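You operate a simulated robot arm through the tools that you are given. There is no shell and no other tool. Be economical: measure what you need, move in short steps, check, and stop when the job is done.

You run a simulated two-armed robot. Do the job below in one go: nothing can be reset, and whatever is moved stays where it is left.

TASK
Put one of the tag pucks from the top of the dispatch bench on the separator board there. Put one of the flanges from the top of the white table on the lower shelf of the packing bench. Fetch the spring from the top of the white table and stand it on top of the orange tin. Turn the red dial to 3. Open the blue drawer, put the hub from there tray on the seat of the cradle and shut the drawer again. Pull the right bench drawer open. Any order will do. Set down upright: spring.

The check looks at the end state, three seconds after you hand in, the way a careful person would. Anything else that was tipped, shoved, dropped, spilled or broken makes it a failure.

THE ROBOT
Two 7-joint arms with fingered hands on one trunk, on a base that drives. Base frame: it is fixed to the floor where the robot stands at the start and does not move with it; the origin is under the middle of the robot, x ahead of it, y to its left, z up; the surface under the hand at the start is at about z = 0.86. Lengths are in m, angles in rad, forces in N, time in s.
The left shoulder is at the start at [0.073, 0.156, 1.159], the right one opposite. With the tool pointing down near the work surface each hand reaches from about 0.46 to 0.88 m from the robot's upright axis, wherever it stands, measured 20 degrees to its own side. Places, roughly: blue drawer [-1.7, -6.9, 0.7]; flange (6x6x4 cm) [-3, -5.2, 0.9]; hub [-1.5, -6.75, 0.75]; lower shelf of the packing bench [-0.2, -4.1, 0.2]; orange tin (8x8x8 cm) [-3.5, -4.7, 0.9]; red dial [-2.5, -7.1, 0.9]; right bench drawer [0.5, 1.4, 0.8]; seat of the cradle (18x18 cm) [-0.54, -2.48, 0.9]; separator board [0.75, 0.25, 0.75]; spring (3x3x8 cm) [-3.2, -5.1, 0.9]; tag puck [0.5, 0.25, 0.75]; tag puck (4x4x3 cm) [0.5, 0, 0.9]. Payload 4 kg a hand.
The tool frame of a hand sits at the grasp point between the pads (the TCP): z along the fingers, y along the line on which they close. The tips reach 0.03 m beyond it. Largest opening 0.104 m; the body of the gripper starts 0.035 m behind the TCP. The gripper is a hand of 3 fingers: y runs from the thumb to the fingers, the wrist lies at [-0.015, -0.104, -0.178] in the tool frame, and closing takes about 1.5 s.
Orientation is that of the tool frame in the base frame, as [roll, pitch, yaw] about the fixed x, y, z axes, in that order (R = Rz(yaw) Ry(pitch) Rx(roll)). With the fingers straight down and the wrist toward the robot, the tool's x, y and z point along [0, 1, 0], [1, 0, 0] and [0, 0, -1] of the base frame.

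THE INTERFACE
- The arms move only by the tool step_arm. It takes "left_commands", "right_commands" or both (then of equal length, played together; a hand with none holds still); each is a list of rows, each a list of 2 entries, a list of its own where there are three numbers: the shift along the base's x, y, z in units of 40 mm (1.0 is 40 mm), then the turn, a rotation vector about the base's x, y, z in units of 8 degrees (1.0 is 8 degrees). In form: [[[x, y, z], [ax, ay, az]], ...]. A call has 1 to 12 rows; each row shifts and turns the commanded pose from where the row before left it. "left_gripper" and "right_gripper" are, for a hand that has rows, the gripper command, from -1 (shut) to 1 (fully open), values between in proportion, set as the call begins (left out, the last holds). A call with a number of a shift or a turn outside -1 to 1 is refused whole. Each row takes 0.2 s and may step no farther than 0.05 m and 0.15 rad from the row before; otherwise, or with a gripper value out of range, the whole call is refused. A pose out of reach is approached as far as the arm can. The call stops where the force on the tool passes 40 N (or 10 N more than at its start, if that is more) or the arm is blocked; 0.2 s more then pass. Each finger travels about 0.153 m/s and halts on what it meets, pressing with about 32 N; the grip force reading is that of the motor and also rises with nothing between the fingers. The clock runs only during rows and for 0.2 s after the last one: add rows that do not move to give the fingers time. It gives the time, the measured TCP pose, the force on the tool (base axes), the opening and the grip force at its end, in the units of the frame above (readings bear some noise), with the torque about the TCP (base axes, N m) and any sound that the robot's microphone picked up.
- Cameras (640 x 400 px; columns grow to the right, rows downward): "scene" is now at [0.1473, 0.0214, 1.3881]; the picture's right is [0.05, -1.00, 0.00], its down [-0.61, -0.03, -0.79] and it looks along [0.79, 0.04, -0.61] (base axes); focal length 293 px, centre (320, 200). "left" rides on the left gripper at [-0.064, -0.094, -0.117] in its tool frame; the picture's right is [-0.72, -0.33, 0.61], its down [0.64, -0.65, 0.40] and it looks along [0.27, 0.68, 0.68] (tool axes); focal length 238 px, centre (320, 200). "right" rides on the right gripper at [0.064, -0.094, -0.117] in its tool frame; the picture's right is [-0.72, 0.33, -0.61], its down [-0.64, -0.65, 0.40] and it looks along [-0.27, 0.68, 0.68] (tool axes); focal length 238 px, centre (320, 200). There is no depth. A picture from a camera that has moved, and an enlarged one, comes with that camera's place and axes in the base frame and with its lens. The place of the scene camera against the robot may be out by one fixed shift of up to 0.025 m in any direction.
- camera(camera): a new picture of that camera. The clock stands still meanwhile.
- raise_lower(by): slides the trunk up (or, below 0, down) by that many m; the arms and the scene camera ride with it, the base frame stays. It gives what a move gives, with no picture.
- roll_base(legs): drives the robot by 1 to 6 legs, each [ahead, left, turn to the left] in m, m and rad, along the robot's own axes; the way and the turn of a leg run together, so that a leg with both is an arc; at most 1.5 m and 3.142 rad a leg. The arms and the cameras ride along, it lands a little off, and it stops where it bumps. It gives what a move gives.
- move_fingers(index, middle, thumb_bend, thumb_turn, hand): sets how far each is bent, from 0 (flat) to 100 (curled in); at 30 the hand is open as for a grip, at 70 the pads meet at the TCP. One left out holds its place. A second passes; each finger stops where it meets its share of the squeeze, and holds until it gets a number again. A gripper value or a shape takes the hand back. It gives what a move gives, with no picture; readings hold the bend of each and the force on the fingers (four entries, about 0 where the hand has none), thumb and palm. thumb_turn goes from beside the hand (0) to across from the fingers (100), as for a grip.
- grasp_type(shape, hand): the hand has 3 fingers and takes this shape, open, in about a second: jaw (thumb against the fingers, like two jaws); tri (thumb and two fingers); tip (a fingertip pinch); poke (one finger out to press); point (the index stretched); flat (the hand flat); cup (the hand cupped); fist (a fist). The gripper value then closes the fingers along that shape, each until it touches; the sizes above hold for jaw. It gives what a move gives, with no picture.
- pan_tilt(pan, tilt): turns the head with the scene camera to pan (to the left, within 1.501 rad either way) and tilt (down, from -0.506 to 1.204), counted from straight ahead of the robot. It gives what a move gives.
- zoom(camera, box): a new picture of the part [left, top, right, bottom] of that camera's present view, enlarged. The clock stands still meanwhile.
- job_done(): hands the job in; it is judged then, once.

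Go step by step. Nothing tells you exact positions but the pictures and the camera data: compare them with the known pose of the tool, close in by small moves and look again before you grip or let go. The budget is 186 turns and 166 pictures, counting those below and the enlarged ones. Unless the task says otherwise, let go and move clear before handing in.

The tools are called after ">>>" as a command line: name --argument value ..., lists and objects as JSON in quotes. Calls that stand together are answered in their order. step_arm: Moves the arms, as the interface text tells. Its arguments: {"type":"object","properties":{"left_commands":{"type":"array"},"left_gripper":{"type":"number"},"right_commands":{"type":"array"},"right_gripper":{"type":"number"}},"required":[]} The other tools are called the same way: raise_lower (by) slides the trunk up or down; grasp_type (shape, hand) gives the hand a shape; move_fingers (index, middle, thumb_bend, thumb_turn, hand) moves the fingers one by one; roll_base (legs) drives the base; pan_tilt (pan, tilt) turns the head that bears the scene camera; camera (camera) takes a picture; zoom (camera, box) takes an enlarged picture of a part of a camera's view; job_done () hands the job in.

At the start:

```text
time: 0.0
left_tcp_pos: [0.5184, 0.3255, 1.0795]
left_orientation: [3.141, -0.001, 1.571]
left_wrist_force: [0.1, -0.1, -1.4]
left_wrist_torque: [0.03, 0.0, 0.02]
left_gripper_width: 0.1036
left_grip_force: 0.0
left_shape: jaw
left_bend: [30.0, 30.0, 30.0, 98.0]
left_finger forces: [0.1, 0.0, 0.0, 0.0, 0.0, 0.0]
right_tcp_pos: [0.5971, -0.1536, 1.1443]
right_orientation: [-3.141, 0.0, 1.57]
right_wrist_force: [-0.5, -0.7, -0.3]
right_wrist_torque: [0.0, 0.0, -0.01]
right_gripper_width: 0.1034
right_grip_force: 0.0
right_shape: jaw
right_bend: [30.0, 30.0, 30.0, 98.0]
right_finger forces: [0.0, 0.0, 0.0, 0.0, 0.0, 0.0]
trunk travel left (down, up): [-0.575, 0.365]
robot x, y, heading: [0.0017, -0.0008, 0.002]
head pan, tilt: [0.052, 0.651]
```

scene: 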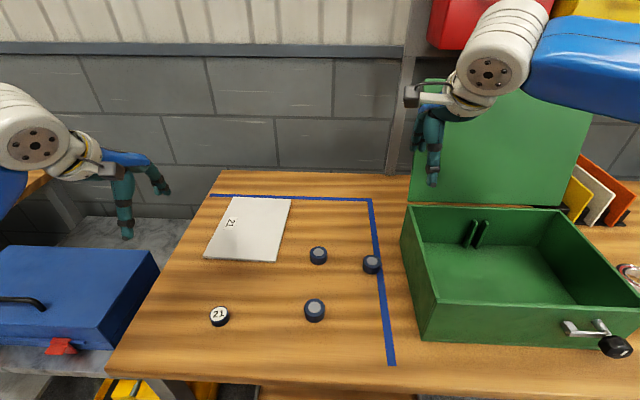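
right: 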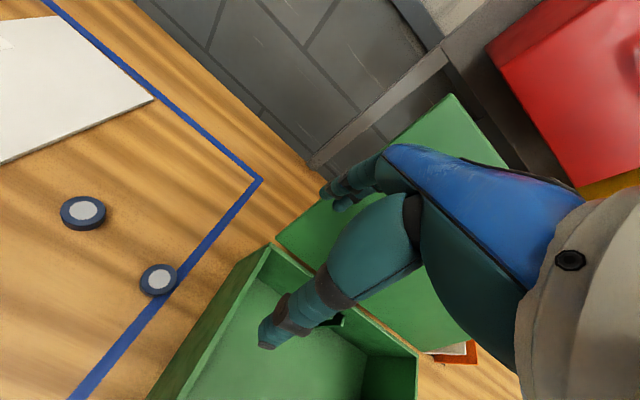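
left: 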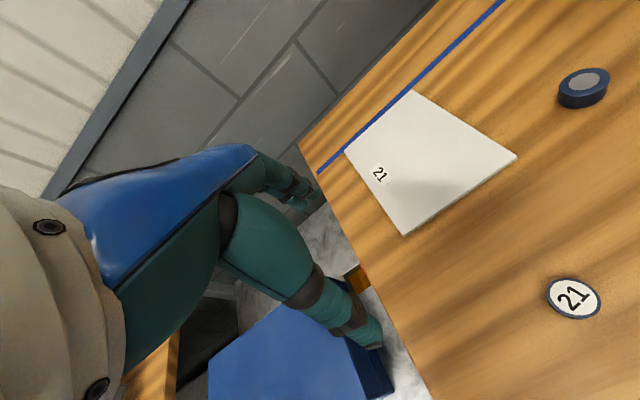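

The puck marked 21 looks to be near (0.437, 0.215) and the board marked 21 near (0.685, 0.215). I'll bring the left hand over that puck first.

>>> step_arm --left_commands '[[[-0.675, -0.93, 0], [0, 0, 0]], [[-0.675, -0.93, 0], [0, 0, 0]], [[-0.675, -0.93, 0], [0, 0, 0]], [[0, 0, -1], [0, 0, 0]], [[0, 0, -1], [0, 0, 0]], [[0, 0, 0], [0, 0, 0]]]' --left_gripper 1

>>> camera --camera "left"

>>> camera --camera "scene"

```text
time: 1.4
left_tcp_pos: [0.4373, 0.2175, 0.9981]
left_orientation: [-3.141, -0.002, 1.572]
left_wrist_force: [0.0, -0.3, -0.4]
left_wrist_torque: [-0.02, 0.02, 0.01]
left_gripper_width: 0.1041
left_grip_force: 0.0
left_shape: jaw
left_bend: [30.0, 30.0, 30.0, 98.0]
left_finger forces: [0.0, 0.1, 0.0, 0.0, 0.0, 0.1]
left hand out of reach, approached as far as the arm can: row 5
right_tcp_pos: [0.5945, -0.1532, 1.1451]
right_orientation: [3.138, -0.003, 1.568]
right_wrist_force: [0.0, 0.8, -0.4]
right_wrist_torque: [0.0, 0.04, 0.0]
right_gripper_width: 0.1035
right_grip_force: 0.1
right_shape: jaw
right_bend: [30.0, 30.0, 30.0, 98.0]
right_finger forces: [0.1, 0.0, 0.0, 0.0, 0.0, 0.0]
trunk travel left (down, up): [-0.575, 0.365]
robot x, y, heading: [0.0012, 0.0032, 0.0]
head pan, tilt: [0.052, 0.651]
```

```text
162 pictures are left
camera left: at [0.3439, 0.1539, 1.1152], right [-0.33, -0.72, -0.61], down [-0.65, 0.64, -0.4], along [0.68, 0.27, -0.68], focal length 238 px, centre (320, 200)
```

left: 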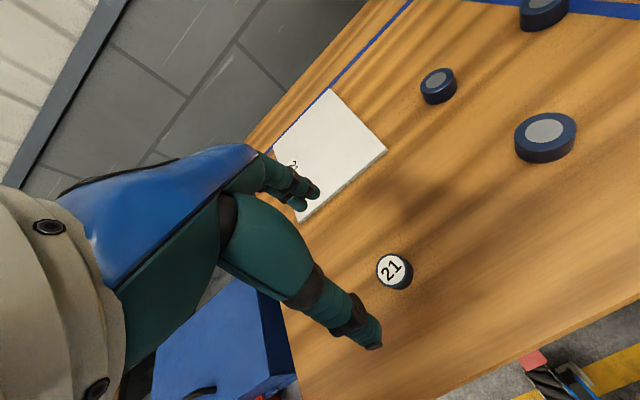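

```text
161 pictures are left
camera scene: at [0.1463, 0.0202, 1.3882], right [0.05, -1.0, 0.0], down [-0.61, -0.03, -0.79], along [0.79, 0.04, -0.61], focal length 293 px, centre (320, 200)
```

scene: 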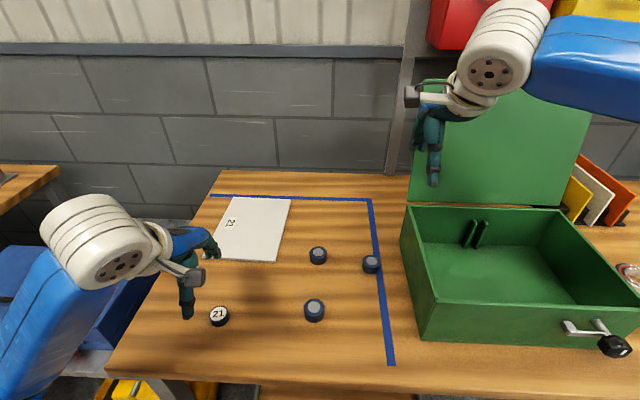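

The puck is at about (0.436, 0.212), but the arm is at its inner reach limit. I'll back the base off a little and then re-centre the hand.

>>> roll_base --legs '[[-0.1, 0, 0]]'

>>> step_arm --left_commands '[[[1, 0, 0], [0, 0, 0]], [[1, 0, 0], [0, 0, 0]], [[0.5, -0.1, 0], [0, 0, 0]], [[0, 0, 0], [0, 0, 0]]]'

>>> camera --camera "left"

```text
time: 2.5
left_tcp_pos: [0.3426, 0.2161, 0.9983]
left_orientation: [-3.136, -0.001, 1.573]
left_wrist_force: [-0.3, -0.3, 0.2]
left_wrist_torque: [-0.02, -0.01, 0.0]
left_gripper_width: 0.1039
left_grip_force: 0.1
left_shape: jaw
left_bend: [30.0, 30.0, 30.0, 98.0]
left_finger forces: [0.1, 0.0, 0.0, 0.0, 0.0, 0.1]
right_tcp_pos: [0.5005, -0.1513, 1.1424]
right_orientation: [-3.141, -0.002, 1.57]
right_wrist_force: [-0.4, 0.2, -0.5]
right_wrist_torque: [-0.02, 0.0, -0.02]
right_gripper_width: 0.1036
right_grip_force: 0.1
right_shape: jaw
right_bend: [30.0, 30.0, 30.0, 98.0]
right_finger forces: [0.1, 0.0, 0.0, 0.1, 0.0, 0.1]
trunk travel left (down, up): [-0.575, 0.365]
robot x, y, heading: [-0.0951, -0.0001, 0.001]
head pan, tilt: [0.052, 0.651]
```

```text
time: 3.5
left_tcp_pos: [0.441, 0.2139, 0.9989]
left_orientation: [-3.14, 0.0, 1.572]
left_wrist_force: [-0.7, -0.8, -0.1]
left_wrist_torque: [0.02, 0.01, 0.02]
left_gripper_width: 0.104
left_grip_force: 0.0
left_shape: jaw
left_bend: [30.0, 30.0, 30.0, 98.0]
left_finger forces: [0.0, 0.0, 0.0, 0.0, 0.0, 0.0]
right_tcp_pos: [0.496, -0.1521, 1.1458]
right_orientation: [3.138, 0.0, 1.57]
right_wrist_force: [0.0, 0.0, -0.1]
right_wrist_torque: [-0.03, -0.01, 0.01]
right_gripper_width: 0.1036
right_grip_force: 0.1
right_shape: jaw
right_bend: [30.0, 30.0, 30.0, 98.0]
right_finger forces: [0.1, 0.1, 0.0, 0.0, 0.0, 0.1]
trunk travel left (down, up): [-0.575, 0.365]
robot x, y, heading: [-0.0957, 0.0037, 0.006]
head pan, tilt: [0.052, 0.651]
```

```text
160 pictures are left
camera left: at [0.3479, 0.1505, 1.1159], right [-0.33, -0.72, -0.61], down [-0.65, 0.64, -0.4], along [0.68, 0.27, -0.68], focal length 238 px, centre (320, 200)
```

left: 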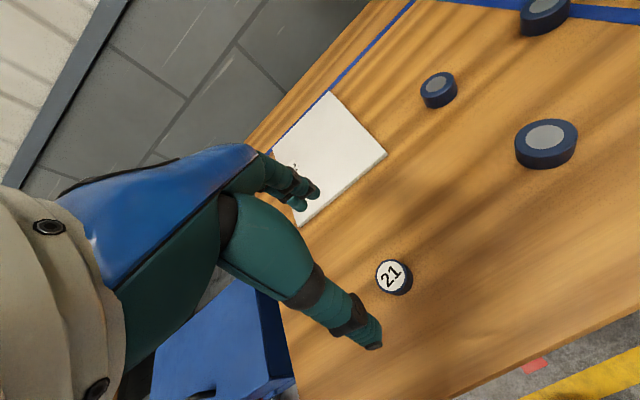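

The puck sits at (0.436, 0.211). I'll descend and grip it.

>>> step_arm --left_commands '[[[-0.06, -0.04, -0.8], [0, 0, 0]], [[-0.06, -0.04, -0.8], [0, 0, 0]], [[0, 0, -0.6], [0, 0, 0]], [[0, 0, -0.35], [0, 0, 0]], [[0, 0, 0], [0, 0, 0]]]'

>>> camera --camera "left"

```text
time: 4.7
left_tcp_pos: [0.4338, 0.2108, 0.8956]
left_orientation: [-3.14, 0.0, 1.572]
left_wrist_force: [-0.1, -0.6, 0.1]
left_wrist_torque: [0.0, 0.02, -0.02]
left_gripper_width: 0.1037
left_grip_force: 0.0
left_shape: jaw
left_bend: [30.0, 30.0, 30.0, 98.0]
left_finger forces: [0.0, 0.0, 0.0, 0.1, 0.0, 0.1]
right_tcp_pos: [0.4962, -0.1522, 1.1452]
right_orientation: [3.138, -0.001, 1.572]
right_wrist_force: [0.3, -0.1, 0.9]
right_wrist_torque: [-0.02, 0.02, -0.02]
right_gripper_width: 0.104
right_grip_force: 0.1
right_shape: jaw
right_bend: [30.0, 30.0, 30.0, 98.0]
right_finger forces: [0.0, 0.0, 0.0, 0.0, 0.1, 0.1]
trunk travel left (down, up): [-0.575, 0.365]
robot x, y, heading: [-0.0957, 0.0039, 0.0]
head pan, tilt: [0.052, 0.651]
```

```text
159 pictures are left
camera left: at [0.3407, 0.1472, 1.0132], right [-0.33, -0.72, -0.61], down [-0.65, 0.64, -0.4], along [0.68, 0.27, -0.68], focal length 238 px, centre (320, 200)
```

left: 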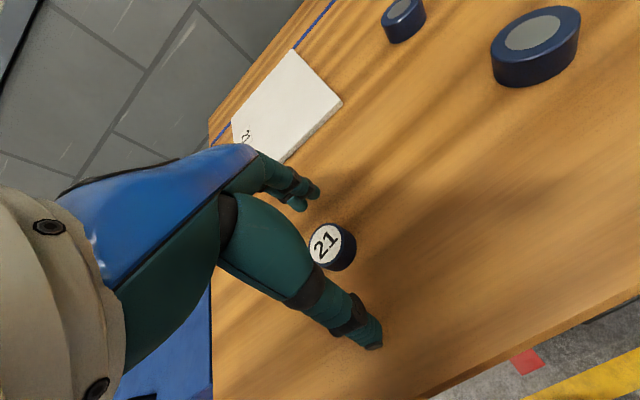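

The puck is centred between the fingers. Next I close and lift.

>>> step_arm --left_commands '[[[0, 0, 0], [0, 0, 0]], [[0, 0, 0], [0, 0, 0]], [[0, 0, 0], [0, 0, 0]], [[0, 0, 0], [0, 0, 0]], [[0, 0, 0], [0, 0, 0]], [[0, 0, 0], [0, 0, 0]], [[0, 0, 0], [0, 0, 0]], [[0, 0, 0], [0, 0, 0]], [[0, 0, 0.9], [0, 0, 0]], [[0, 0, 0.9], [0, 0, 0]]]' --left_gripper -1

>>> camera --camera "left"

```text
time: 6.9
left_tcp_pos: [0.4341, 0.2096, 0.97]
left_orientation: [-3.138, -0.001, 1.573]
left_wrist_force: [-0.1, 0.1, 0.2]
left_wrist_torque: [0.03, 0.0, 0.03]
left_gripper_width: 0.0252
left_grip_force: 32.2
left_shape: jaw
left_bend: [74.0, 56.0, 74.0, 100.0]
left_finger forces: [17.8, 10.7, 0.0, 0.1, 28.7, 0.0]
right_tcp_pos: [0.496, -0.1522, 1.1455]
right_orientation: [3.139, -0.002, 1.571]
right_wrist_force: [-0.6, 0.2, -0.8]
right_wrist_torque: [0.03, -0.02, -0.06]
right_gripper_width: 0.1036
right_grip_force: 0.2
right_shape: jaw
right_bend: [30.0, 30.0, 30.0, 98.0]
right_finger forces: [0.1, 0.1, 0.0, 0.0, 0.0, 0.0]
trunk travel left (down, up): [-0.575, 0.365]
robot x, y, heading: [-0.098, 0.0017, -0.0]
head pan, tilt: [0.052, 0.651]
```

```text
158 pictures are left
camera left: at [0.3401, 0.1465, 1.0869], right [-0.33, -0.72, -0.61], down [-0.65, 0.64, -0.4], along [0.68, 0.27, -0.68], focal length 238 px, centre (320, 200)
```

left: 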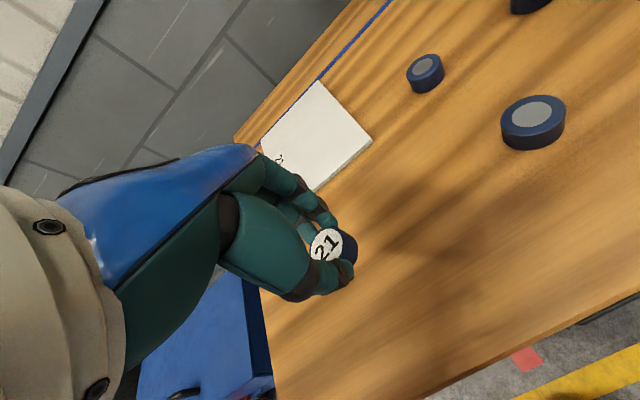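

The puck is held. I'll carry it over the board.

>>> step_arm --left_commands '[[[0.9, 0, 0], [0, 0, 0]], [[0.9, 0, 0], [0, 0, 0]], [[0.9, 0, 0], [0, 0, 0]], [[0.9, 0, 0], [0, 0, 0]], [[0.9, 0, 0], [0, 0, 0]], [[0.9, 0, 0], [0, 0, 0]], [[0.7, 0, 0], [0, 0, 0]], [[0, 0, 0], [0, 0, 0]]]'

>>> camera --camera "left"

>>> camera --camera "scene"

```text
time: 8.7
left_tcp_pos: [0.6793, 0.2098, 0.9684]
left_orientation: [-3.141, 0.001, 1.571]
left_wrist_force: [-0.3, -0.3, -0.7]
left_wrist_torque: [0.01, 0.03, -0.02]
left_gripper_width: 0.0252
left_grip_force: 31.9
left_shape: jaw
left_bend: [74.0, 56.0, 74.0, 100.0]
left_finger forces: [18.1, 10.9, 0.0, 0.0, 28.7, 0.0]
right_tcp_pos: [0.4961, -0.1526, 1.1467]
right_orientation: [3.138, -0.001, 1.571]
right_wrist_force: [0.3, 1.0, 0.6]
right_wrist_torque: [-0.01, 0.0, -0.03]
right_gripper_width: 0.1034
right_grip_force: 0.1
right_shape: jaw
right_bend: [30.0, 30.0, 30.0, 98.0]
right_finger forces: [0.0, 0.1, 0.0, 0.1, 0.0, 0.0]
trunk travel left (down, up): [-0.575, 0.365]
robot x, y, heading: [-0.0972, 0.0031, 0.002]
head pan, tilt: [0.052, 0.651]
```

```text
157 pictures are left
camera left: at [0.585, 0.1463, 1.0852], right [-0.33, -0.72, -0.61], down [-0.65, 0.64, -0.4], along [0.68, 0.27, -0.68], focal length 238 px, centre (320, 200)
```

left: 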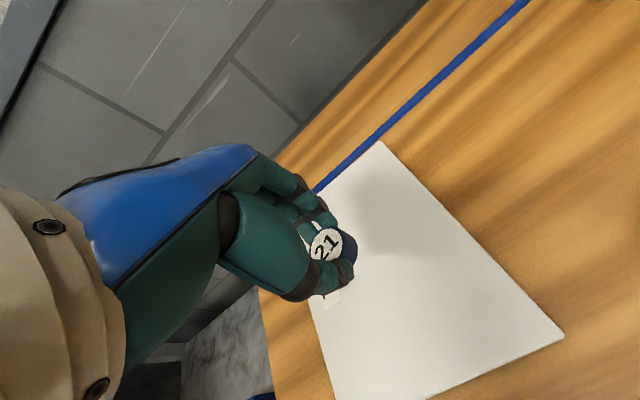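

```text
156 pictures are left
camera scene: at [0.0512, 0.0202, 1.388], right [0.05, -1.0, 0.0], down [-0.61, -0.03, -0.79], along [0.79, 0.04, -0.61], focal length 293 px, centre (320, 200)
```

scene: 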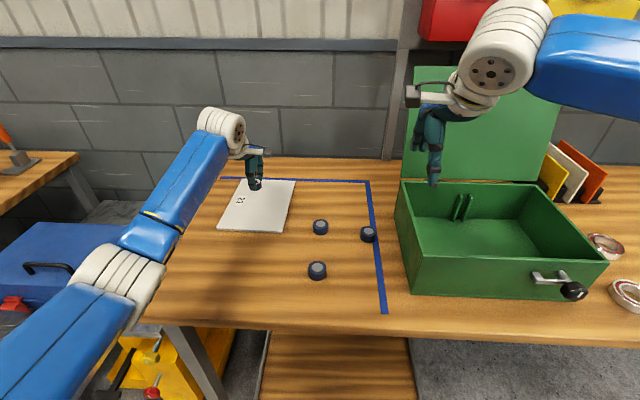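

The board runs roughly x 0.58–0.81 and y 0.13–0.30, so the hand is well placed. I'll lower the puck.

>>> step_arm --left_commands '[[[0.15, 0.1, -0.7], [0, 0, 0]], [[0.15, 0, -0.6], [0, 0, 0]], [[0, 0, -0.15], [0, 0, 0]], [[0, 0, -0.1], [0, 0, 0]], [[0, 0, 0], [0, 0, 0]]]'

>>> camera --camera "left"

```text
time: 9.9
left_tcp_pos: [0.6902, 0.2142, 0.9057]
left_orientation: [3.141, 0.0, 1.571]
left_wrist_force: [-0.2, -0.4, -0.8]
left_wrist_torque: [-0.06, 0.02, 0.02]
left_gripper_width: 0.0251
left_grip_force: 32.3
left_shape: jaw
left_bend: [74.0, 56.0, 74.0, 100.0]
left_finger forces: [18.1, 11.1, 0.0, 0.0, 28.6, 0.1]
right_tcp_pos: [0.4962, -0.1525, 1.1458]
right_orientation: [3.138, -0.002, 1.569]
right_wrist_force: [-0.3, -0.7, -0.1]
right_wrist_torque: [-0.01, -0.01, 0.03]
right_gripper_width: 0.1039
right_grip_force: 0.1
right_shape: jaw
right_bend: [30.0, 30.0, 30.0, 98.0]
right_finger forces: [0.0, 0.1, 0.0, 0.0, 0.0, 0.1]
trunk travel left (down, up): [-0.575, 0.365]
robot x, y, heading: [-0.0954, -0.0001, 0.005]
head pan, tilt: [0.052, 0.651]
```

```text
155 pictures are left
camera left: at [0.5968, 0.1506, 1.0233], right [-0.33, -0.72, -0.61], down [-0.65, 0.64, -0.4], along [0.68, 0.27, -0.68], focal length 238 px, centre (320, 200)
```

left: 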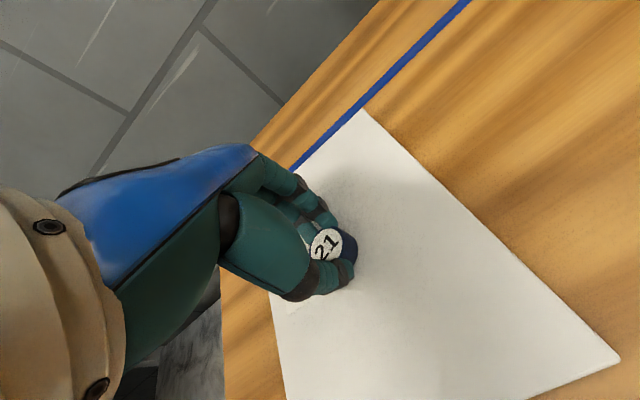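

There is no contact yet, so I'll go down in 1–2 mm steps.

>>> step_arm --left_commands '[[[0, 0, -0.05], [0, 0, 0]], [[0, 0, -0.05], [0, 0, 0]], [[0, 0, 0], [0, 0, 0]]]'

>>> step_arm --left_commands '[[[0, 0, -0.04], [0, 0, 0]], [[0, 0, -0.04], [0, 0, 0]], [[0, 0, 0], [0, 0, 0]]]'

```text
time: 10.7
left_tcp_pos: [0.6907, 0.214, 0.9043]
left_orientation: [3.139, 0.0, 1.571]
left_wrist_force: [0.7, 0.4, 6.7]
left_wrist_torque: [0.02, -0.06, -0.02]
left_gripper_width: 0.0252
left_grip_force: 31.8
left_shape: jaw
left_bend: [74.0, 56.0, 74.0, 100.0]
left_finger forces: [18.9, 11.8, 0.0, 0.0, 29.7, 0.0]
right_tcp_pos: [0.4958, -0.1535, 1.147]
right_orientation: [3.139, -0.002, 1.57]
right_wrist_force: [-0.7, 0.4, 0.4]
right_wrist_torque: [0.0, -0.01, -0.03]
right_gripper_width: 0.1035
right_grip_force: 0.1
right_shape: jaw
right_bend: [30.0, 30.0, 30.0, 98.0]
right_finger forces: [0.0, 0.0, 0.0, 0.1, 0.0, 0.0]
trunk travel left (down, up): [-0.575, 0.365]
robot x, y, heading: [-0.0962, -0.0036, 0.0]
head pan, tilt: [0.052, 0.651]
```

```text
time: 11.5
left_tcp_pos: [0.6894, 0.2138, 0.9042]
left_orientation: [3.133, 0.001, 1.571]
left_wrist_force: [2.6, 2.5, 17.6]
left_wrist_torque: [0.06, -0.13, 0.04]
left_gripper_width: 0.0259
left_grip_force: 32.4
left_shape: jaw
left_bend: [74.0, 56.0, 75.0, 100.0]
left_finger forces: [20.2, 14.1, 0.1, 0.0, 31.3, 0.1]
right_tcp_pos: [0.4944, -0.1535, 1.1477]
right_orientation: [3.136, -0.002, 1.571]
right_wrist_force: [-0.2, 1.0, -0.3]
right_wrist_torque: [0.03, -0.01, 0.03]
right_gripper_width: 0.1036
right_grip_force: 0.0
right_shape: jaw
right_bend: [30.0, 30.0, 30.0, 98.0]
right_finger forces: [0.0, 0.0, 0.1, 0.0, 0.0, 0.0]
trunk travel left (down, up): [-0.575, 0.365]
robot x, y, heading: [-0.0956, -0.0021, -0.001]
head pan, tilt: [0.052, 0.651]
```

The puck touched the board at z 0.904. I'll back off slightly, open, and lift away.

>>> step_arm --left_commands '[[[0, 0, 0.06], [0, 0, 0]], [[0, 0, 0], [0, 0, 0]]]'

>>> step_arm --left_commands '[[[0, 0, 0], [0, 0, 0]], [[0, 0, 0], [0, 0, 0]], [[0, 0, 0], [0, 0, 0]], [[0, 0, 0], [0, 0, 0]], [[0, 0, 0.5], [0, 0, 0]], [[0, 0, 1], [0, 0, 0]], [[0, 0, 1], [0, 0, 0]], [[0, 0, 1], [0, 0, 0]], [[0, 0, 1], [0, 0, 0]]]' --left_gripper 1

>>> camera --camera "left"

```text
time: 12.1
left_tcp_pos: [0.6905, 0.2135, 0.9031]
left_orientation: [3.14, 0.0, 1.573]
left_wrist_force: [4.9, 2.2, 14.6]
left_wrist_torque: [0.1, -0.22, 0.04]
left_gripper_width: 0.0258
left_grip_force: 31.9
left_shape: jaw
left_bend: [74.0, 56.0, 75.0, 100.0]
left_finger forces: [20.7, 14.5, 0.0, 0.0, 30.5, 0.0]
right_tcp_pos: [0.4943, -0.1524, 1.1457]
right_orientation: [3.136, -0.002, 1.571]
right_wrist_force: [-0.1, 0.0, 0.8]
right_wrist_torque: [-0.01, 0.03, 0.01]
right_gripper_width: 0.1035
right_grip_force: 0.1
right_shape: jaw
right_bend: [30.0, 30.0, 30.0, 98.0]
right_finger forces: [0.1, 0.0, 0.1, 0.0, 0.1, 0.1]
trunk travel left (down, up): [-0.575, 0.365]
robot x, y, heading: [-0.0899, -0.0005, 0.004]
head pan, tilt: [0.052, 0.651]
```

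```text
time: 14.1
left_tcp_pos: [0.6886, 0.2147, 1.0829]
left_orientation: [-3.14, 0.001, 1.573]
left_wrist_force: [0.0, -0.6, -0.4]
left_wrist_torque: [-0.01, -0.01, 0.0]
left_gripper_width: 0.1035
left_grip_force: 0.0
left_shape: jaw
left_bend: [30.0, 30.0, 30.0, 98.0]
left_finger forces: [0.0, 0.0, 0.0, 0.0, 0.0, 0.0]
right_tcp_pos: [0.4951, -0.1533, 1.1467]
right_orientation: [3.138, -0.003, 1.57]
right_wrist_force: [0.6, 0.0, 0.5]
right_wrist_torque: [0.0, -0.05, 0.01]
right_gripper_width: 0.1038
right_grip_force: 0.0
right_shape: jaw
right_bend: [30.0, 30.0, 30.0, 98.0]
right_finger forces: [0.1, 0.1, 0.0, 0.1, 0.0, 0.0]
trunk travel left (down, up): [-0.575, 0.365]
robot x, y, heading: [-0.0954, -0.0011, 0.004]
head pan, tilt: [0.052, 0.651]
```

```text
154 pictures are left
camera left: at [0.597, 0.1511, 1.201], right [-0.33, -0.72, -0.61], down [-0.65, 0.64, -0.4], along [0.68, 0.27, -0.68], focal length 238 px, centre (320, 200)
```

left: 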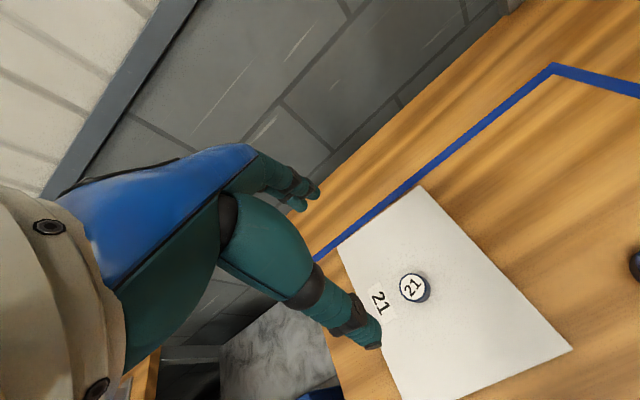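

The puck is on the board. I'll retract the left arm, back away, and look left toward the right bench drawer.

>>> step_arm --left_commands '[[[-1, 0.2, 0.4], [0, 0, 0]], [[-1, 0.2, 0.4], [0, 0, 0]], [[-1, 0.2, 0.4], [0, 0, 0]], [[-1, 0.2, 0.4], [0, 0, 0]], [[-1, 0.2, 0.4], [0, 0, 0]], [[-1, 0.2, 0.4], [0, 0, 0]], [[-1, 0.2, 0.4], [0, 0, 0]]]'

>>> roll_base --legs '[[-0.45, 0, 0]]'

>>> pan_tilt --pan 0.9 --tilt 0.4

>>> camera --camera "scene"

```text
time: 15.7
left_tcp_pos: [0.4083, 0.271, 1.1958]
left_orientation: [3.142, -0.001, 1.571]
left_wrist_force: [-0.8, 0.2, -0.7]
left_wrist_torque: [-0.01, 0.01, 0.0]
left_gripper_width: 0.1035
left_grip_force: 0.1
left_shape: jaw
left_bend: [30.0, 30.0, 30.0, 98.0]
left_finger forces: [0.0, 0.1, 0.0, 0.0, 0.1, 0.0]
right_tcp_pos: [0.4943, -0.1508, 1.1477]
right_orientation: [3.136, -0.002, 1.569]
right_wrist_force: [-0.6, 0.6, 0.1]
right_wrist_torque: [0.02, -0.02, 0.0]
right_gripper_width: 0.1035
right_grip_force: 0.0
right_shape: jaw
right_bend: [30.0, 30.0, 30.0, 98.0]
right_finger forces: [0.0, 0.1, 0.0, 0.1, 0.0, 0.0]
trunk travel left (down, up): [-0.575, 0.365]
robot x, y, heading: [-0.0976, -0.0006, -0.001]
head pan, tilt: [0.052, 0.651]
```

```text
time: 18.5
left_tcp_pos: [-0.0408, 0.2675, 1.1944]
left_orientation: [-3.14, 0.002, 1.563]
left_wrist_force: [-0.6, 0.0, 0.2]
left_wrist_torque: [-0.02, 0.01, 0.0]
left_gripper_width: 0.104
left_grip_force: 0.1
left_shape: jaw
left_bend: [30.0, 30.0, 30.0, 98.0]
left_finger forces: [0.0, 0.0, 0.0, 0.1, 0.1, 0.0]
right_tcp_pos: [0.0426, -0.1554, 1.1452]
right_orientation: [3.139, 0.001, 1.564]
right_wrist_force: [-0.4, -0.7, 0.4]
right_wrist_torque: [0.0, 0.0, 0.03]
right_gripper_width: 0.1036
right_grip_force: 0.0
right_shape: jaw
right_bend: [30.0, 30.0, 30.0, 98.0]
right_finger forces: [0.0, 0.0, 0.1, 0.1, 0.0, 0.1]
trunk travel left (down, up): [-0.575, 0.365]
robot x, y, heading: [-0.5498, -0.0005, -0.006]
head pan, tilt: [0.052, 0.651]
```

```text
time: 19.6
left_tcp_pos: [-0.0445, 0.268, 1.1952]
left_orientation: [-3.14, 0.001, 1.564]
left_wrist_force: [0.4, 0.3, -0.2]
left_wrist_torque: [0.02, 0.01, -0.04]
left_gripper_width: 0.1039
left_grip_force: 0.1
left_shape: jaw
left_bend: [30.0, 30.0, 30.0, 98.0]
left_finger forces: [0.1, 0.1, 0.1, 0.1, 0.0, 0.0]
right_tcp_pos: [0.0387, -0.1559, 1.1468]
right_orientation: [3.138, 0.0, 1.564]
right_wrist_force: [0.6, 1.1, -0.6]
right_wrist_torque: [-0.02, 0.02, 0.01]
right_gripper_width: 0.1038
right_grip_force: 0.1
right_shape: jaw
right_bend: [30.0, 30.0, 30.0, 98.0]
right_finger forces: [0.1, 0.1, 0.0, 0.1, 0.0, 0.0]
trunk travel left (down, up): [-0.575, 0.365]
robot x, y, heading: [-0.5508, -0.0011, -0.01]
head pan, tilt: [0.901, 0.4]
```

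```text
153 pictures are left
camera scene: at [-0.4324, 0.0894, 1.4107], right [0.78, -0.63, 0.0], down [-0.25, -0.3, -0.92], along [0.58, 0.72, -0.39], focal length 293 px, centre (320, 200)
```

scene: 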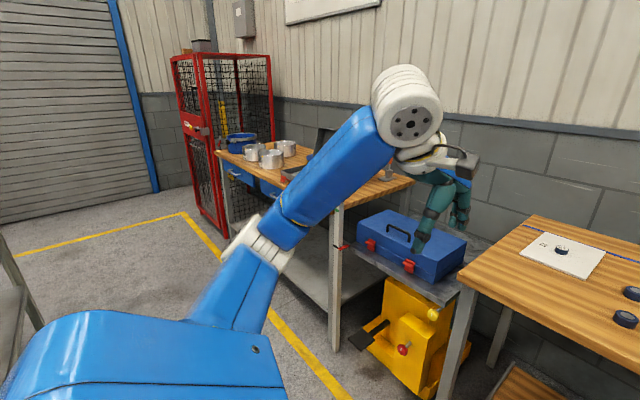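

I see the bench with blue drawers to the left. I'll strafe left in front of it and look.

>>> roll_base --legs '[[0, 1.3, 0]]'

>>> pan_tilt --pan 0 --tilt 0.55

>>> camera --camera "scene"

```text
time: 26.2
left_tcp_pos: [-0.0342, 1.5641, 1.1957]
left_orientation: [3.14, 0.001, 1.561]
left_wrist_force: [1.0, 0.2, -0.1]
left_wrist_torque: [0.01, 0.02, -0.03]
left_gripper_width: 0.1039
left_grip_force: 0.1
left_shape: jaw
left_bend: [30.0, 30.0, 30.0, 98.0]
left_finger forces: [0.1, 0.0, 0.0, 0.0, 0.1, 0.1]
right_tcp_pos: [0.0471, 1.1402, 1.1469]
right_orientation: [3.138, -0.001, 1.56]
right_wrist_force: [-0.3, 0.3, -0.4]
right_wrist_torque: [-0.02, 0.03, -0.01]
right_gripper_width: 0.1037
right_grip_force: 0.0
right_shape: jaw
right_bend: [30.0, 30.0, 30.0, 98.0]
right_finger forces: [0.0, 0.1, 0.0, 0.1, 0.0, 0.0]
trunk travel left (down, up): [-0.575, 0.365]
robot x, y, heading: [-0.5411, 1.3015, -0.009]
head pan, tilt: [0.901, 0.4]
```

```text
time: 27.4
left_tcp_pos: [-0.0367, 1.5652, 1.1975]
left_orientation: [3.137, 0.001, 1.56]
left_wrist_force: [-0.1, -0.2, -0.3]
left_wrist_torque: [0.0, 0.0, -0.02]
left_gripper_width: 0.1039
left_grip_force: 0.1
left_shape: jaw
left_bend: [30.0, 30.0, 30.0, 98.0]
left_finger forces: [0.0, 0.0, 0.0, 0.0, 0.1, 0.0]
right_tcp_pos: [0.0456, 1.1416, 1.1466]
right_orientation: [3.137, -0.001, 1.56]
right_wrist_force: [-1.2, -0.8, 1.1]
right_wrist_torque: [0.01, 0.0, 0.0]
right_gripper_width: 0.1039
right_grip_force: 0.1
right_shape: jaw
right_bend: [30.0, 30.0, 30.0, 98.0]
right_finger forces: [0.1, 0.1, 0.1, 0.0, 0.0, 0.1]
trunk travel left (down, up): [-0.575, 0.365]
robot x, y, heading: [-0.5403, 1.3027, -0.007]
head pan, tilt: [0.0, 0.55]
```

```text
152 pictures are left
camera scene: at [-0.391, 1.3155, 1.397], right [-0.01, -1.0, 0.0], down [-0.52, 0.0, -0.85], along [0.85, -0.01, -0.52], focal length 293 px, centre (320, 200)
```

scene: 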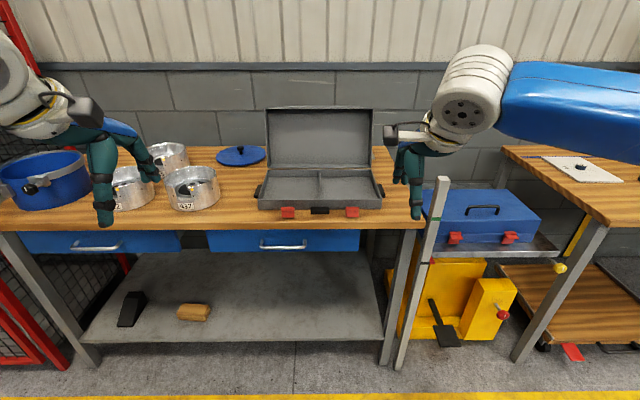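

Two drawers are visible. The right one's handle is at about (0.33, 1.42, 0.79). I'll lower the trunk and turn the left hand so the fingers point forward to grip the horizontal bar.

>>> raise_lower --by -0.28

>>> step_arm --left_commands '[[[0, -0.3, 0], [0, -0.94, 0]], [[0, -0.3, 0], [0, -0.94, 0]], [[0, -0.3, 0], [0, -0.94, 0]], [[0, -0.3, 0], [0, -0.94, 0]], [[0, -0.3, 0], [0, -0.94, 0]], [[0, -0.3, 0], [0, -0.94, 0]], [[0, -0.3, 0], [0, -0.94, 0]], [[0, -0.3, 0], [0, -0.94, 0]], [[0, -0.3, 0], [0, -0.94, 0]], [[0, -0.3, 0], [0, -0.94, 0]], [[0, -0.3, 0], [0, -0.94, 0]], [[0, -0.3, 0], [0, -0.94, 0]]]'

>>> camera --camera "left"

>>> camera --camera "scene"

```text
time: 30.2
left_tcp_pos: [-0.0356, 1.5654, 0.9181]
left_orientation: [3.139, 0.002, 1.561]
left_wrist_force: [0.1, -0.4, 0.4]
left_wrist_torque: [-0.02, 0.0, -0.02]
left_gripper_width: 0.1036
left_grip_force: 0.1
left_shape: jaw
left_bend: [30.0, 30.0, 30.0, 98.0]
left_finger forces: [0.0, 0.1, 0.0, 0.0, 0.0, 0.0]
right_tcp_pos: [0.0458, 1.1429, 0.8683]
right_orientation: [3.137, 0.0, 1.56]
right_wrist_force: [0.0, 0.4, -0.5]
right_wrist_torque: [0.01, 0.01, -0.02]
right_gripper_width: 0.1038
right_grip_force: 0.1
right_shape: jaw
right_bend: [30.0, 30.0, 30.0, 98.0]
right_finger forces: [0.0, 0.0, 0.0, 0.0, 0.1, 0.0]
trunk travel left (down, up): [-0.295, 0.645]
robot x, y, heading: [-0.5424, 1.2992, -0.008]
head pan, tilt: [0.0, 0.55]
```

```text
time: 32.8
left_tcp_pos: [-0.0004, 1.4247, 0.9123]
left_orientation: [1.563, -0.012, 1.57]
left_wrist_force: [0.9, -1.1, 0.2]
left_wrist_torque: [0.01, -0.03, 0.03]
left_gripper_width: 0.1039
left_grip_force: 0.0
left_shape: jaw
left_bend: [30.0, 30.0, 30.0, 98.0]
left_finger forces: [0.1, 0.1, 0.0, 0.0, 0.1, 0.0]
left hand out of reach, approached as far as the arm can: row 5, 6, 7, 8
right_tcp_pos: [0.0467, 1.1406, 0.866]
right_orientation: [3.136, -0.002, 1.559]
right_wrist_force: [-0.2, -0.3, 0.3]
right_wrist_torque: [0.02, -0.02, 0.03]
right_gripper_width: 0.1035
right_grip_force: 0.0
right_shape: jaw
right_bend: [30.0, 30.0, 30.0, 98.0]
right_finger forces: [0.1, 0.0, 0.0, 0.1, 0.0, 0.1]
trunk travel left (down, up): [-0.295, 0.645]
robot x, y, heading: [-0.5381, 1.3014, -0.004]
head pan, tilt: [0.0, 0.55]
```

```text
151 pictures are left
camera left: at [-0.116, 1.3623, 0.8163], right [0.62, -0.72, -0.33], down [0.41, 0.65, -0.64], along [0.67, 0.26, 0.69], focal length 238 px, centre (320, 200)
```

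left: 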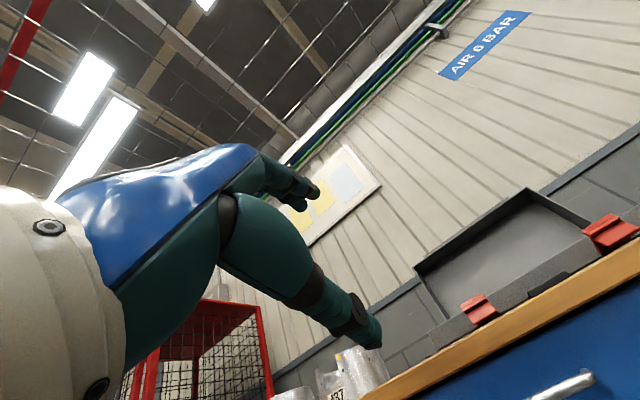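

```text
150 pictures are left
camera scene: at [-0.3922, 1.3131, 1.117], right [-0.01, -1.0, 0.0], down [-0.52, 0.01, -0.85], along [0.85, -0.01, -0.52], focal length 293 px, centre (320, 200)
```

scene: 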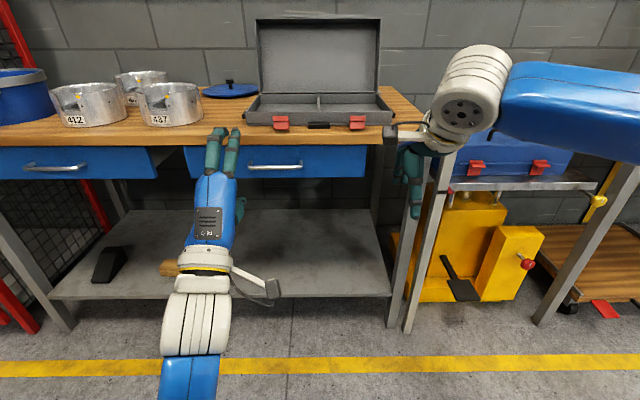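

The handle is near (0.34, 1.41, 0.775). I'll lower the hand to that height and drive forward a bit.

>>> step_arm --left_commands '[[[0, -0.1, -0.85], [0, 0, 0]], [[0, -0.1, -0.85], [0, 0, 0]], [[0, -0.1, -0.85], [0, 0, 0]], [[0, -0.1, -0.85], [0, 0, 0]], [[0, 0, 0], [0, 0, 0]]]'

>>> roll_base --legs '[[0.15, 0, 0]]'

>>> camera --camera "left"

>>> camera --camera "scene"

```text
time: 34.0
left_tcp_pos: [-0.0011, 1.4159, 0.7703]
left_orientation: [1.553, -0.119, 1.558]
left_wrist_force: [0.3, -0.3, 0.1]
left_wrist_torque: [0.03, -0.02, 0.08]
left_gripper_width: 0.1038
left_grip_force: 0.0
left_shape: jaw
left_bend: [30.0, 30.0, 30.0, 98.0]
left_finger forces: [0.1, 0.0, 0.1, 0.0, 0.0, 0.0]
right_tcp_pos: [0.0463, 1.1411, 0.8677]
right_orientation: [3.136, -0.001, 1.562]
right_wrist_force: [0.2, -0.1, 0.2]
right_wrist_torque: [0.02, 0.04, -0.01]
right_gripper_width: 0.1038
right_grip_force: 0.1
right_shape: jaw
right_bend: [30.0, 30.0, 30.0, 98.0]
right_finger forces: [0.0, 0.1, 0.0, 0.1, 0.0, 0.0]
trunk travel left (down, up): [-0.295, 0.645]
robot x, y, heading: [-0.5423, 1.3002, -0.005]
head pan, tilt: [0.0, 0.55]
```

```text
time: 35.4
left_tcp_pos: [0.1466, 1.4151, 0.7682]
left_orientation: [1.559, -0.117, 1.557]
left_wrist_force: [-0.7, -0.5, -0.7]
left_wrist_torque: [0.04, -0.06, -0.01]
left_gripper_width: 0.1039
left_grip_force: 0.1
left_shape: jaw
left_bend: [30.0, 30.0, 30.0, 98.0]
left_finger forces: [0.0, 0.1, 0.1, 0.0, 0.0, 0.0]
right_tcp_pos: [0.1948, 1.1413, 0.8668]
right_orientation: [3.136, 0.0, 1.562]
right_wrist_force: [0.7, 0.0, 0.2]
right_wrist_torque: [-0.04, 0.02, -0.01]
right_gripper_width: 0.1036
right_grip_force: 0.0
right_shape: jaw
right_bend: [30.0, 30.0, 30.0, 98.0]
right_finger forces: [0.1, 0.0, 0.0, 0.0, 0.1, 0.0]
trunk travel left (down, up): [-0.295, 0.645]
robot x, y, heading: [-0.3913, 1.2987, -0.006]
head pan, tilt: [0.0, 0.55]
```

```text
149 pictures are left
camera left: at [0.0317, 1.3648, 0.6663], right [0.61, -0.68, -0.4], down [0.42, 0.71, -0.57], along [0.67, 0.18, 0.72], focal length 238 px, centre (320, 200)
```

left: 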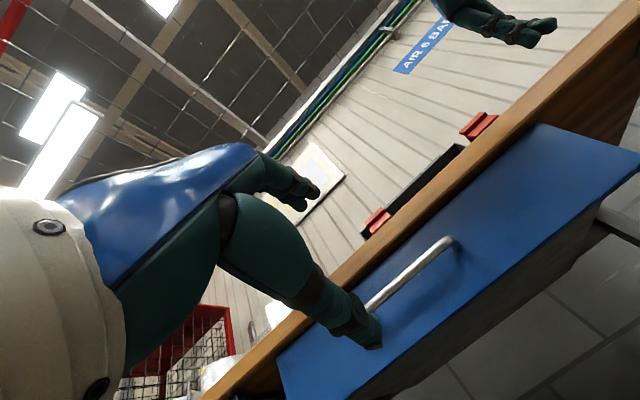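

```text
148 pictures are left
camera scene: at [-0.2429, 1.3133, 1.1169], right [-0.01, -1.0, 0.0], down [-0.53, 0.0, -0.85], along [0.85, -0.01, -0.53], focal length 293 px, centre (320, 200)
```

scene: 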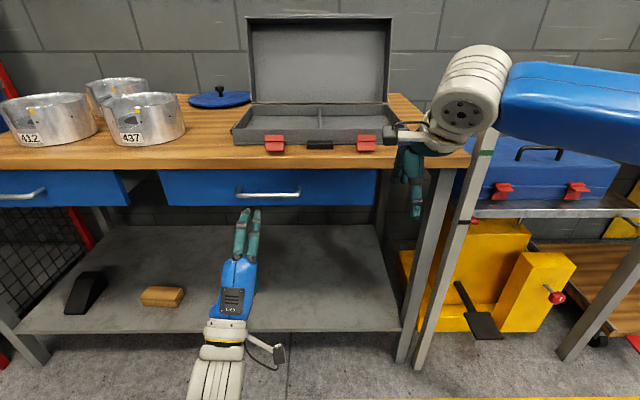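

The bar is at about (0.34, 1.41, 0.78). I'll partly close the hand and approach it, then look.

>>> step_arm --left_commands '[[[0.95, -0.05, 0.15], [0, 0, 0]], [[0.95, -0.05, 0.15], [0, 0, 0]], [[0.95, 0, 0], [0, 0, 0]], [[0.8, 0, 0], [0, 0, 0]], [[0, 0, 0], [0, 0, 0]]]' --left_gripper 0.2

>>> camera --camera "left"

>>> zoom --camera "scene" --box '[160, 120, 400, 270]'

```text
time: 36.6
left_tcp_pos: [0.2918, 1.4113, 0.7823]
left_orientation: [1.557, -0.115, 1.559]
left_wrist_force: [0.6, -0.5, 0.0]
left_wrist_torque: [-0.02, 0.03, -0.01]
left_gripper_width: 0.0631
left_grip_force: 0.0
left_shape: jaw
left_bend: [29.0, 40.0, 64.0, 100.0]
left_finger forces: [0.0, 0.0, 0.1, 0.1, 0.0, 0.1]
right_tcp_pos: [0.1936, 1.1422, 0.8677]
right_orientation: [3.135, -0.001, 1.56]
right_wrist_force: [0.2, 0.4, 0.6]
right_wrist_torque: [0.01, 0.01, 0.01]
right_gripper_width: 0.1037
right_grip_force: 0.0
right_shape: jaw
right_bend: [30.0, 30.0, 30.0, 98.0]
right_finger forces: [0.0, 0.1, 0.0, 0.1, 0.0, 0.0]
trunk travel left (down, up): [-0.295, 0.645]
robot x, y, heading: [-0.3934, 1.2971, -0.008]
head pan, tilt: [0.0, 0.55]
```

```text
147 pictures are left
camera left: at [0.1758, 1.3615, 0.679], right [0.61, -0.68, -0.4], down [0.42, 0.71, -0.57], along [0.67, 0.18, 0.72], focal length 238 px, centre (320, 200)
```

left: 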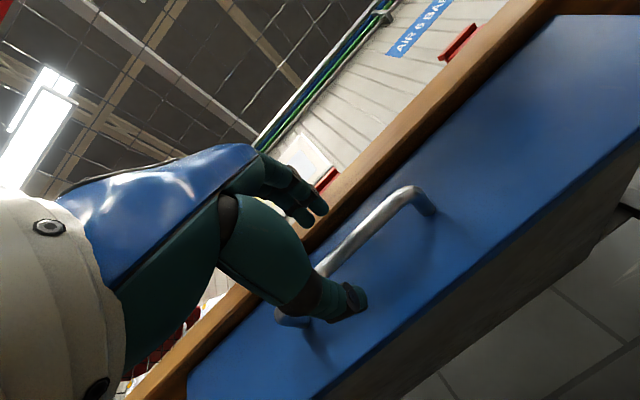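

```text
2.67 times, centred on (280, 195) of scene
camera zoom: at [-0.2439, 1.3132, 1.1171], right [-0.01, -1.0, 0.0], down [-0.52, 0.0, -0.85], along [0.85, -0.01, -0.52], focal length 782 px, centre (427, 213)
```

zoom: 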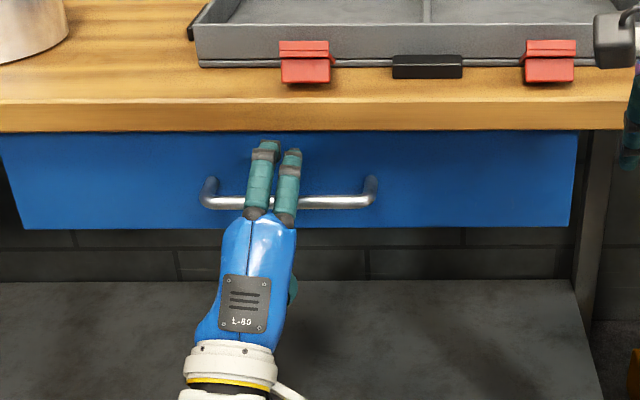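

The bar lies between the fingers and thumb. I'll advance a little and close.

>>> step_arm --left_commands '[[[0.5, 0, 0.1], [0, 0, 0]], [[0.4, 0, 0], [0, 0, 0]], [[0, 0, 0], [0, 0, 0]]]'

>>> step_arm --left_commands '[[[0, 0, 0], [0, 0, 0]], [[0, 0, 0], [0, 0, 0]], [[0, 0, 0], [0, 0, 0]], [[0, 0, 0], [0, 0, 0]], [[0, 0, 0], [0, 0, 0]], [[0, 0, 0], [0, 0, 0]], [[0, 0, 0], [0, 0, 0]]]' --left_gripper -1

>>> camera --camera "left"

```text
time: 37.2
left_tcp_pos: [0.3197, 1.4115, 0.7841]
left_orientation: [1.551, -0.117, 1.56]
left_wrist_force: [-25.0, 0.1, -11.8]
left_wrist_torque: [-0.01, -0.96, 0.11]
left_gripper_width: 0.0587
left_grip_force: 0.0
left_shape: jaw
left_bend: [74.0, 45.0, 64.0, 100.0]
left_finger forces: [2.7, 26.0, 0.0, 0.0, 0.0, 0.0]
right_tcp_pos: [0.1909, 1.1415, 0.869]
right_orientation: [3.134, 0.0, 1.563]
right_wrist_force: [0.2, 0.5, 0.1]
right_wrist_torque: [0.01, 0.05, 0.0]
right_gripper_width: 0.1037
right_grip_force: 0.1
right_shape: jaw
right_bend: [30.0, 30.0, 30.0, 98.0]
right_finger forces: [0.0, 0.0, 0.0, 0.0, 0.1, 0.0]
trunk travel left (down, up): [-0.295, 0.645]
robot x, y, heading: [-0.3947, 1.2969, -0.007]
head pan, tilt: [0.0, 0.55]
stopped in row 3 (left hand): the force on the tool passed its limit at 51 N (the readings are from after the stop); the commanded pose is now the measured one
```

```text
time: 38.0
left_tcp_pos: [0.3234, 1.4135, 0.7734]
left_orientation: [1.578, -0.119, 1.559]
left_wrist_force: [0.1, 0.6, -20.3]
left_wrist_torque: [0.03, -0.11, -0.02]
left_gripper_width: 0.0118
left_grip_force: 31.8
left_shape: jaw
left_bend: [76.0, 74.0, 75.0, 100.0]
left_finger forces: [0.0, 0.0, 0.1, 0.1, 19.1, 0.0]
right_tcp_pos: [0.1922, 1.1422, 0.8685]
right_orientation: [3.134, 0.0, 1.563]
right_wrist_force: [0.0, -0.4, 1.7]
right_wrist_torque: [-0.02, -0.04, 0.02]
right_gripper_width: 0.1038
right_grip_force: 0.1
right_shape: jaw
right_bend: [30.0, 30.0, 30.0, 98.0]
right_finger forces: [0.0, 0.1, 0.1, 0.0, 0.0, 0.0]
trunk travel left (down, up): [-0.295, 0.645]
robot x, y, heading: [-0.3936, 1.2982, -0.008]
head pan, tilt: [0.0, 0.55]
stopped in row 3 (left hand): the force on the tool passed its limit at 43 N (the readings are from after the stop); the commanded pose is now the measured one
```

```text
145 pictures are left
camera left: at [0.2058, 1.363, 0.6741], right [0.6, -0.68, -0.41], down [0.41, 0.71, -0.58], along [0.69, 0.18, 0.71], focal length 238 px, centre (320, 200)
```

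left: 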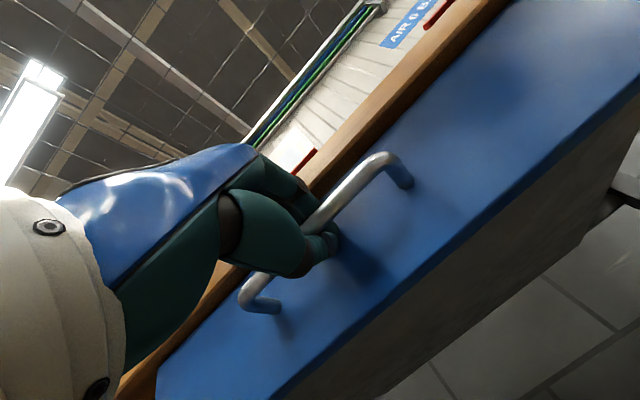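

The hand seems closed on or behind the bar. I'll try pulling gently.

>>> step_arm --left_commands '[[[-0.4, 0, 0], [0, 0, 0]], [[-0.5, 0, 0], [0, 0, 0]], [[-0.5, 0, 0], [0, 0, 0]], [[-0.5, 0, 0], [0, 0, 0]], [[0, 0, 0], [0, 0, 0]]]'

>>> camera --camera "scene"

```text
time: 39.2
left_tcp_pos: [0.2478, 1.4128, 0.7762]
left_orientation: [1.575, -0.115, 1.558]
left_wrist_force: [0.0, -0.8, -29.1]
left_wrist_torque: [-0.02, -0.16, -0.01]
left_gripper_width: 0.012
left_grip_force: 32.8
left_shape: jaw
left_bend: [75.0, 74.0, 76.0, 100.0]
left_finger forces: [0.0, 0.0, 0.0, 0.0, 26.8, 0.0]
right_tcp_pos: [0.1926, 1.1425, 0.8665]
right_orientation: [3.137, 0.001, 1.562]
right_wrist_force: [-0.6, -0.2, -0.1]
right_wrist_torque: [-0.01, 0.0, 0.03]
right_gripper_width: 0.1034
right_grip_force: 0.0
right_shape: jaw
right_bend: [30.0, 30.0, 30.0, 98.0]
right_finger forces: [0.1, 0.0, 0.0, 0.1, 0.0, 0.0]
trunk travel left (down, up): [-0.295, 0.645]
robot x, y, heading: [-0.3966, 1.301, -0.005]
head pan, tilt: [0.0, 0.55]
```

```text
144 pictures are left
camera scene: at [-0.2389, 1.3142, 1.116], right [-0.01, -1.0, 0.0], down [-0.53, 0.0, -0.85], along [0.85, -0.01, -0.53], focal length 293 px, centre (320, 200)
```

scene: 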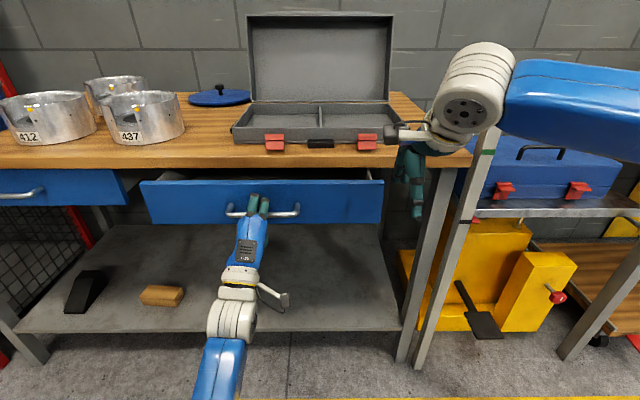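

The drawer is opening. I'll back the base up to pull it further.

>>> roll_base --legs '[[-0.2, 0, 0]]'

>>> camera --camera "scene"

```text
time: 40.8
left_tcp_pos: [0.0419, 1.4151, 0.7755]
left_orientation: [1.574, -0.117, 1.558]
left_wrist_force: [0.4, -2.3, -29.5]
left_wrist_torque: [0.02, -0.14, -0.02]
left_gripper_width: 0.0122
left_grip_force: 31.5
left_shape: jaw
left_bend: [75.0, 74.0, 76.0, 100.0]
left_finger forces: [0.1, 0.0, 0.0, 0.0, 27.8, 0.0]
right_tcp_pos: [-0.0131, 1.1422, 0.8679]
right_orientation: [3.136, -0.001, 1.56]
right_wrist_force: [0.1, -0.3, 0.0]
right_wrist_torque: [0.0, 0.0, -0.02]
right_gripper_width: 0.1037
right_grip_force: 0.0
right_shape: jaw
right_bend: [30.0, 30.0, 30.0, 98.0]
right_finger forces: [0.0, 0.0, 0.0, 0.0, 0.1, 0.0]
trunk travel left (down, up): [-0.295, 0.645]
robot x, y, heading: [-0.6015, 1.3009, -0.006]
head pan, tilt: [0.0, 0.55]
```

```text
143 pictures are left
camera scene: at [-0.4454, 1.3152, 1.1162], right [-0.01, -1.0, 0.0], down [-0.53, 0.0, -0.85], along [0.85, -0.01, -0.53], focal length 293 px, centre (320, 200)
```

scene: 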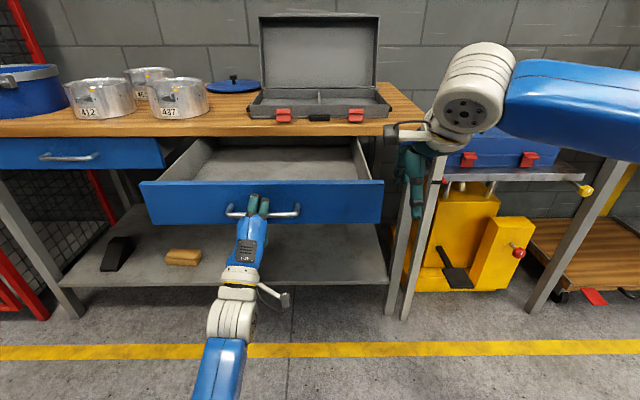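

The drawer is open by about 0.28 m. I'll release, back off, and bring the hand back up.

>>> step_arm --left_commands '[[[0, 0, 0], [0, 0, 0]], [[0, 0, 0], [0, 0, 0]], [[0, 0, 0], [0, 0, 0]], [[0, 0, 0], [0, 0, 0]], [[0, 0, 0], [0, 0, 0]]]' --left_gripper 1

>>> camera --camera "left"

```text
time: 42.0
left_tcp_pos: [0.0374, 1.4135, 0.7806]
left_orientation: [1.569, -0.12, 1.558]
left_wrist_force: [0.2, 0.8, 0.1]
left_wrist_torque: [0.02, 0.0, 0.01]
left_gripper_width: 0.1036
left_grip_force: 0.1
left_shape: jaw
left_bend: [30.0, 30.0, 30.0, 98.0]
left_finger forces: [0.0, 0.0, 0.1, 0.0, 0.1, 0.0]
right_tcp_pos: [-0.0189, 1.1418, 0.8716]
right_orientation: [3.128, -0.002, 1.56]
right_wrist_force: [-0.2, -0.2, 0.1]
right_wrist_torque: [0.04, -0.04, 0.02]
right_gripper_width: 0.1037
right_grip_force: 0.1
right_shape: jaw
right_bend: [30.0, 30.0, 30.0, 98.0]
right_finger forces: [0.0, 0.0, 0.0, 0.0, 0.1, 0.1]
trunk travel left (down, up): [-0.295, 0.645]
robot x, y, heading: [-0.5973, 1.2998, -0.007]
head pan, tilt: [0.0, 0.55]
```

```text
142 pictures are left
camera left: at [-0.0794, 1.3632, 0.6791], right [0.6, -0.68, -0.41], down [0.42, 0.71, -0.57], along [0.68, 0.18, 0.71], focal length 238 px, centre (320, 200)
```

left: 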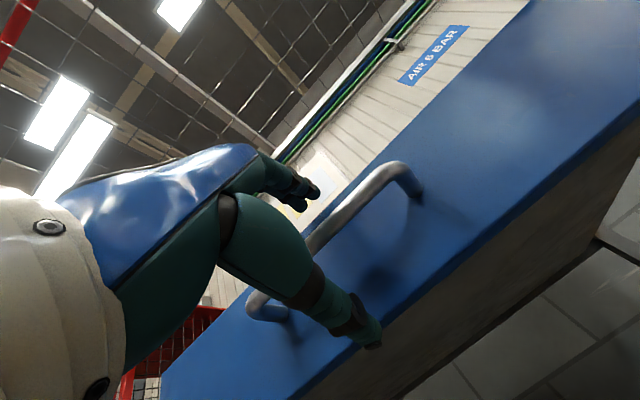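

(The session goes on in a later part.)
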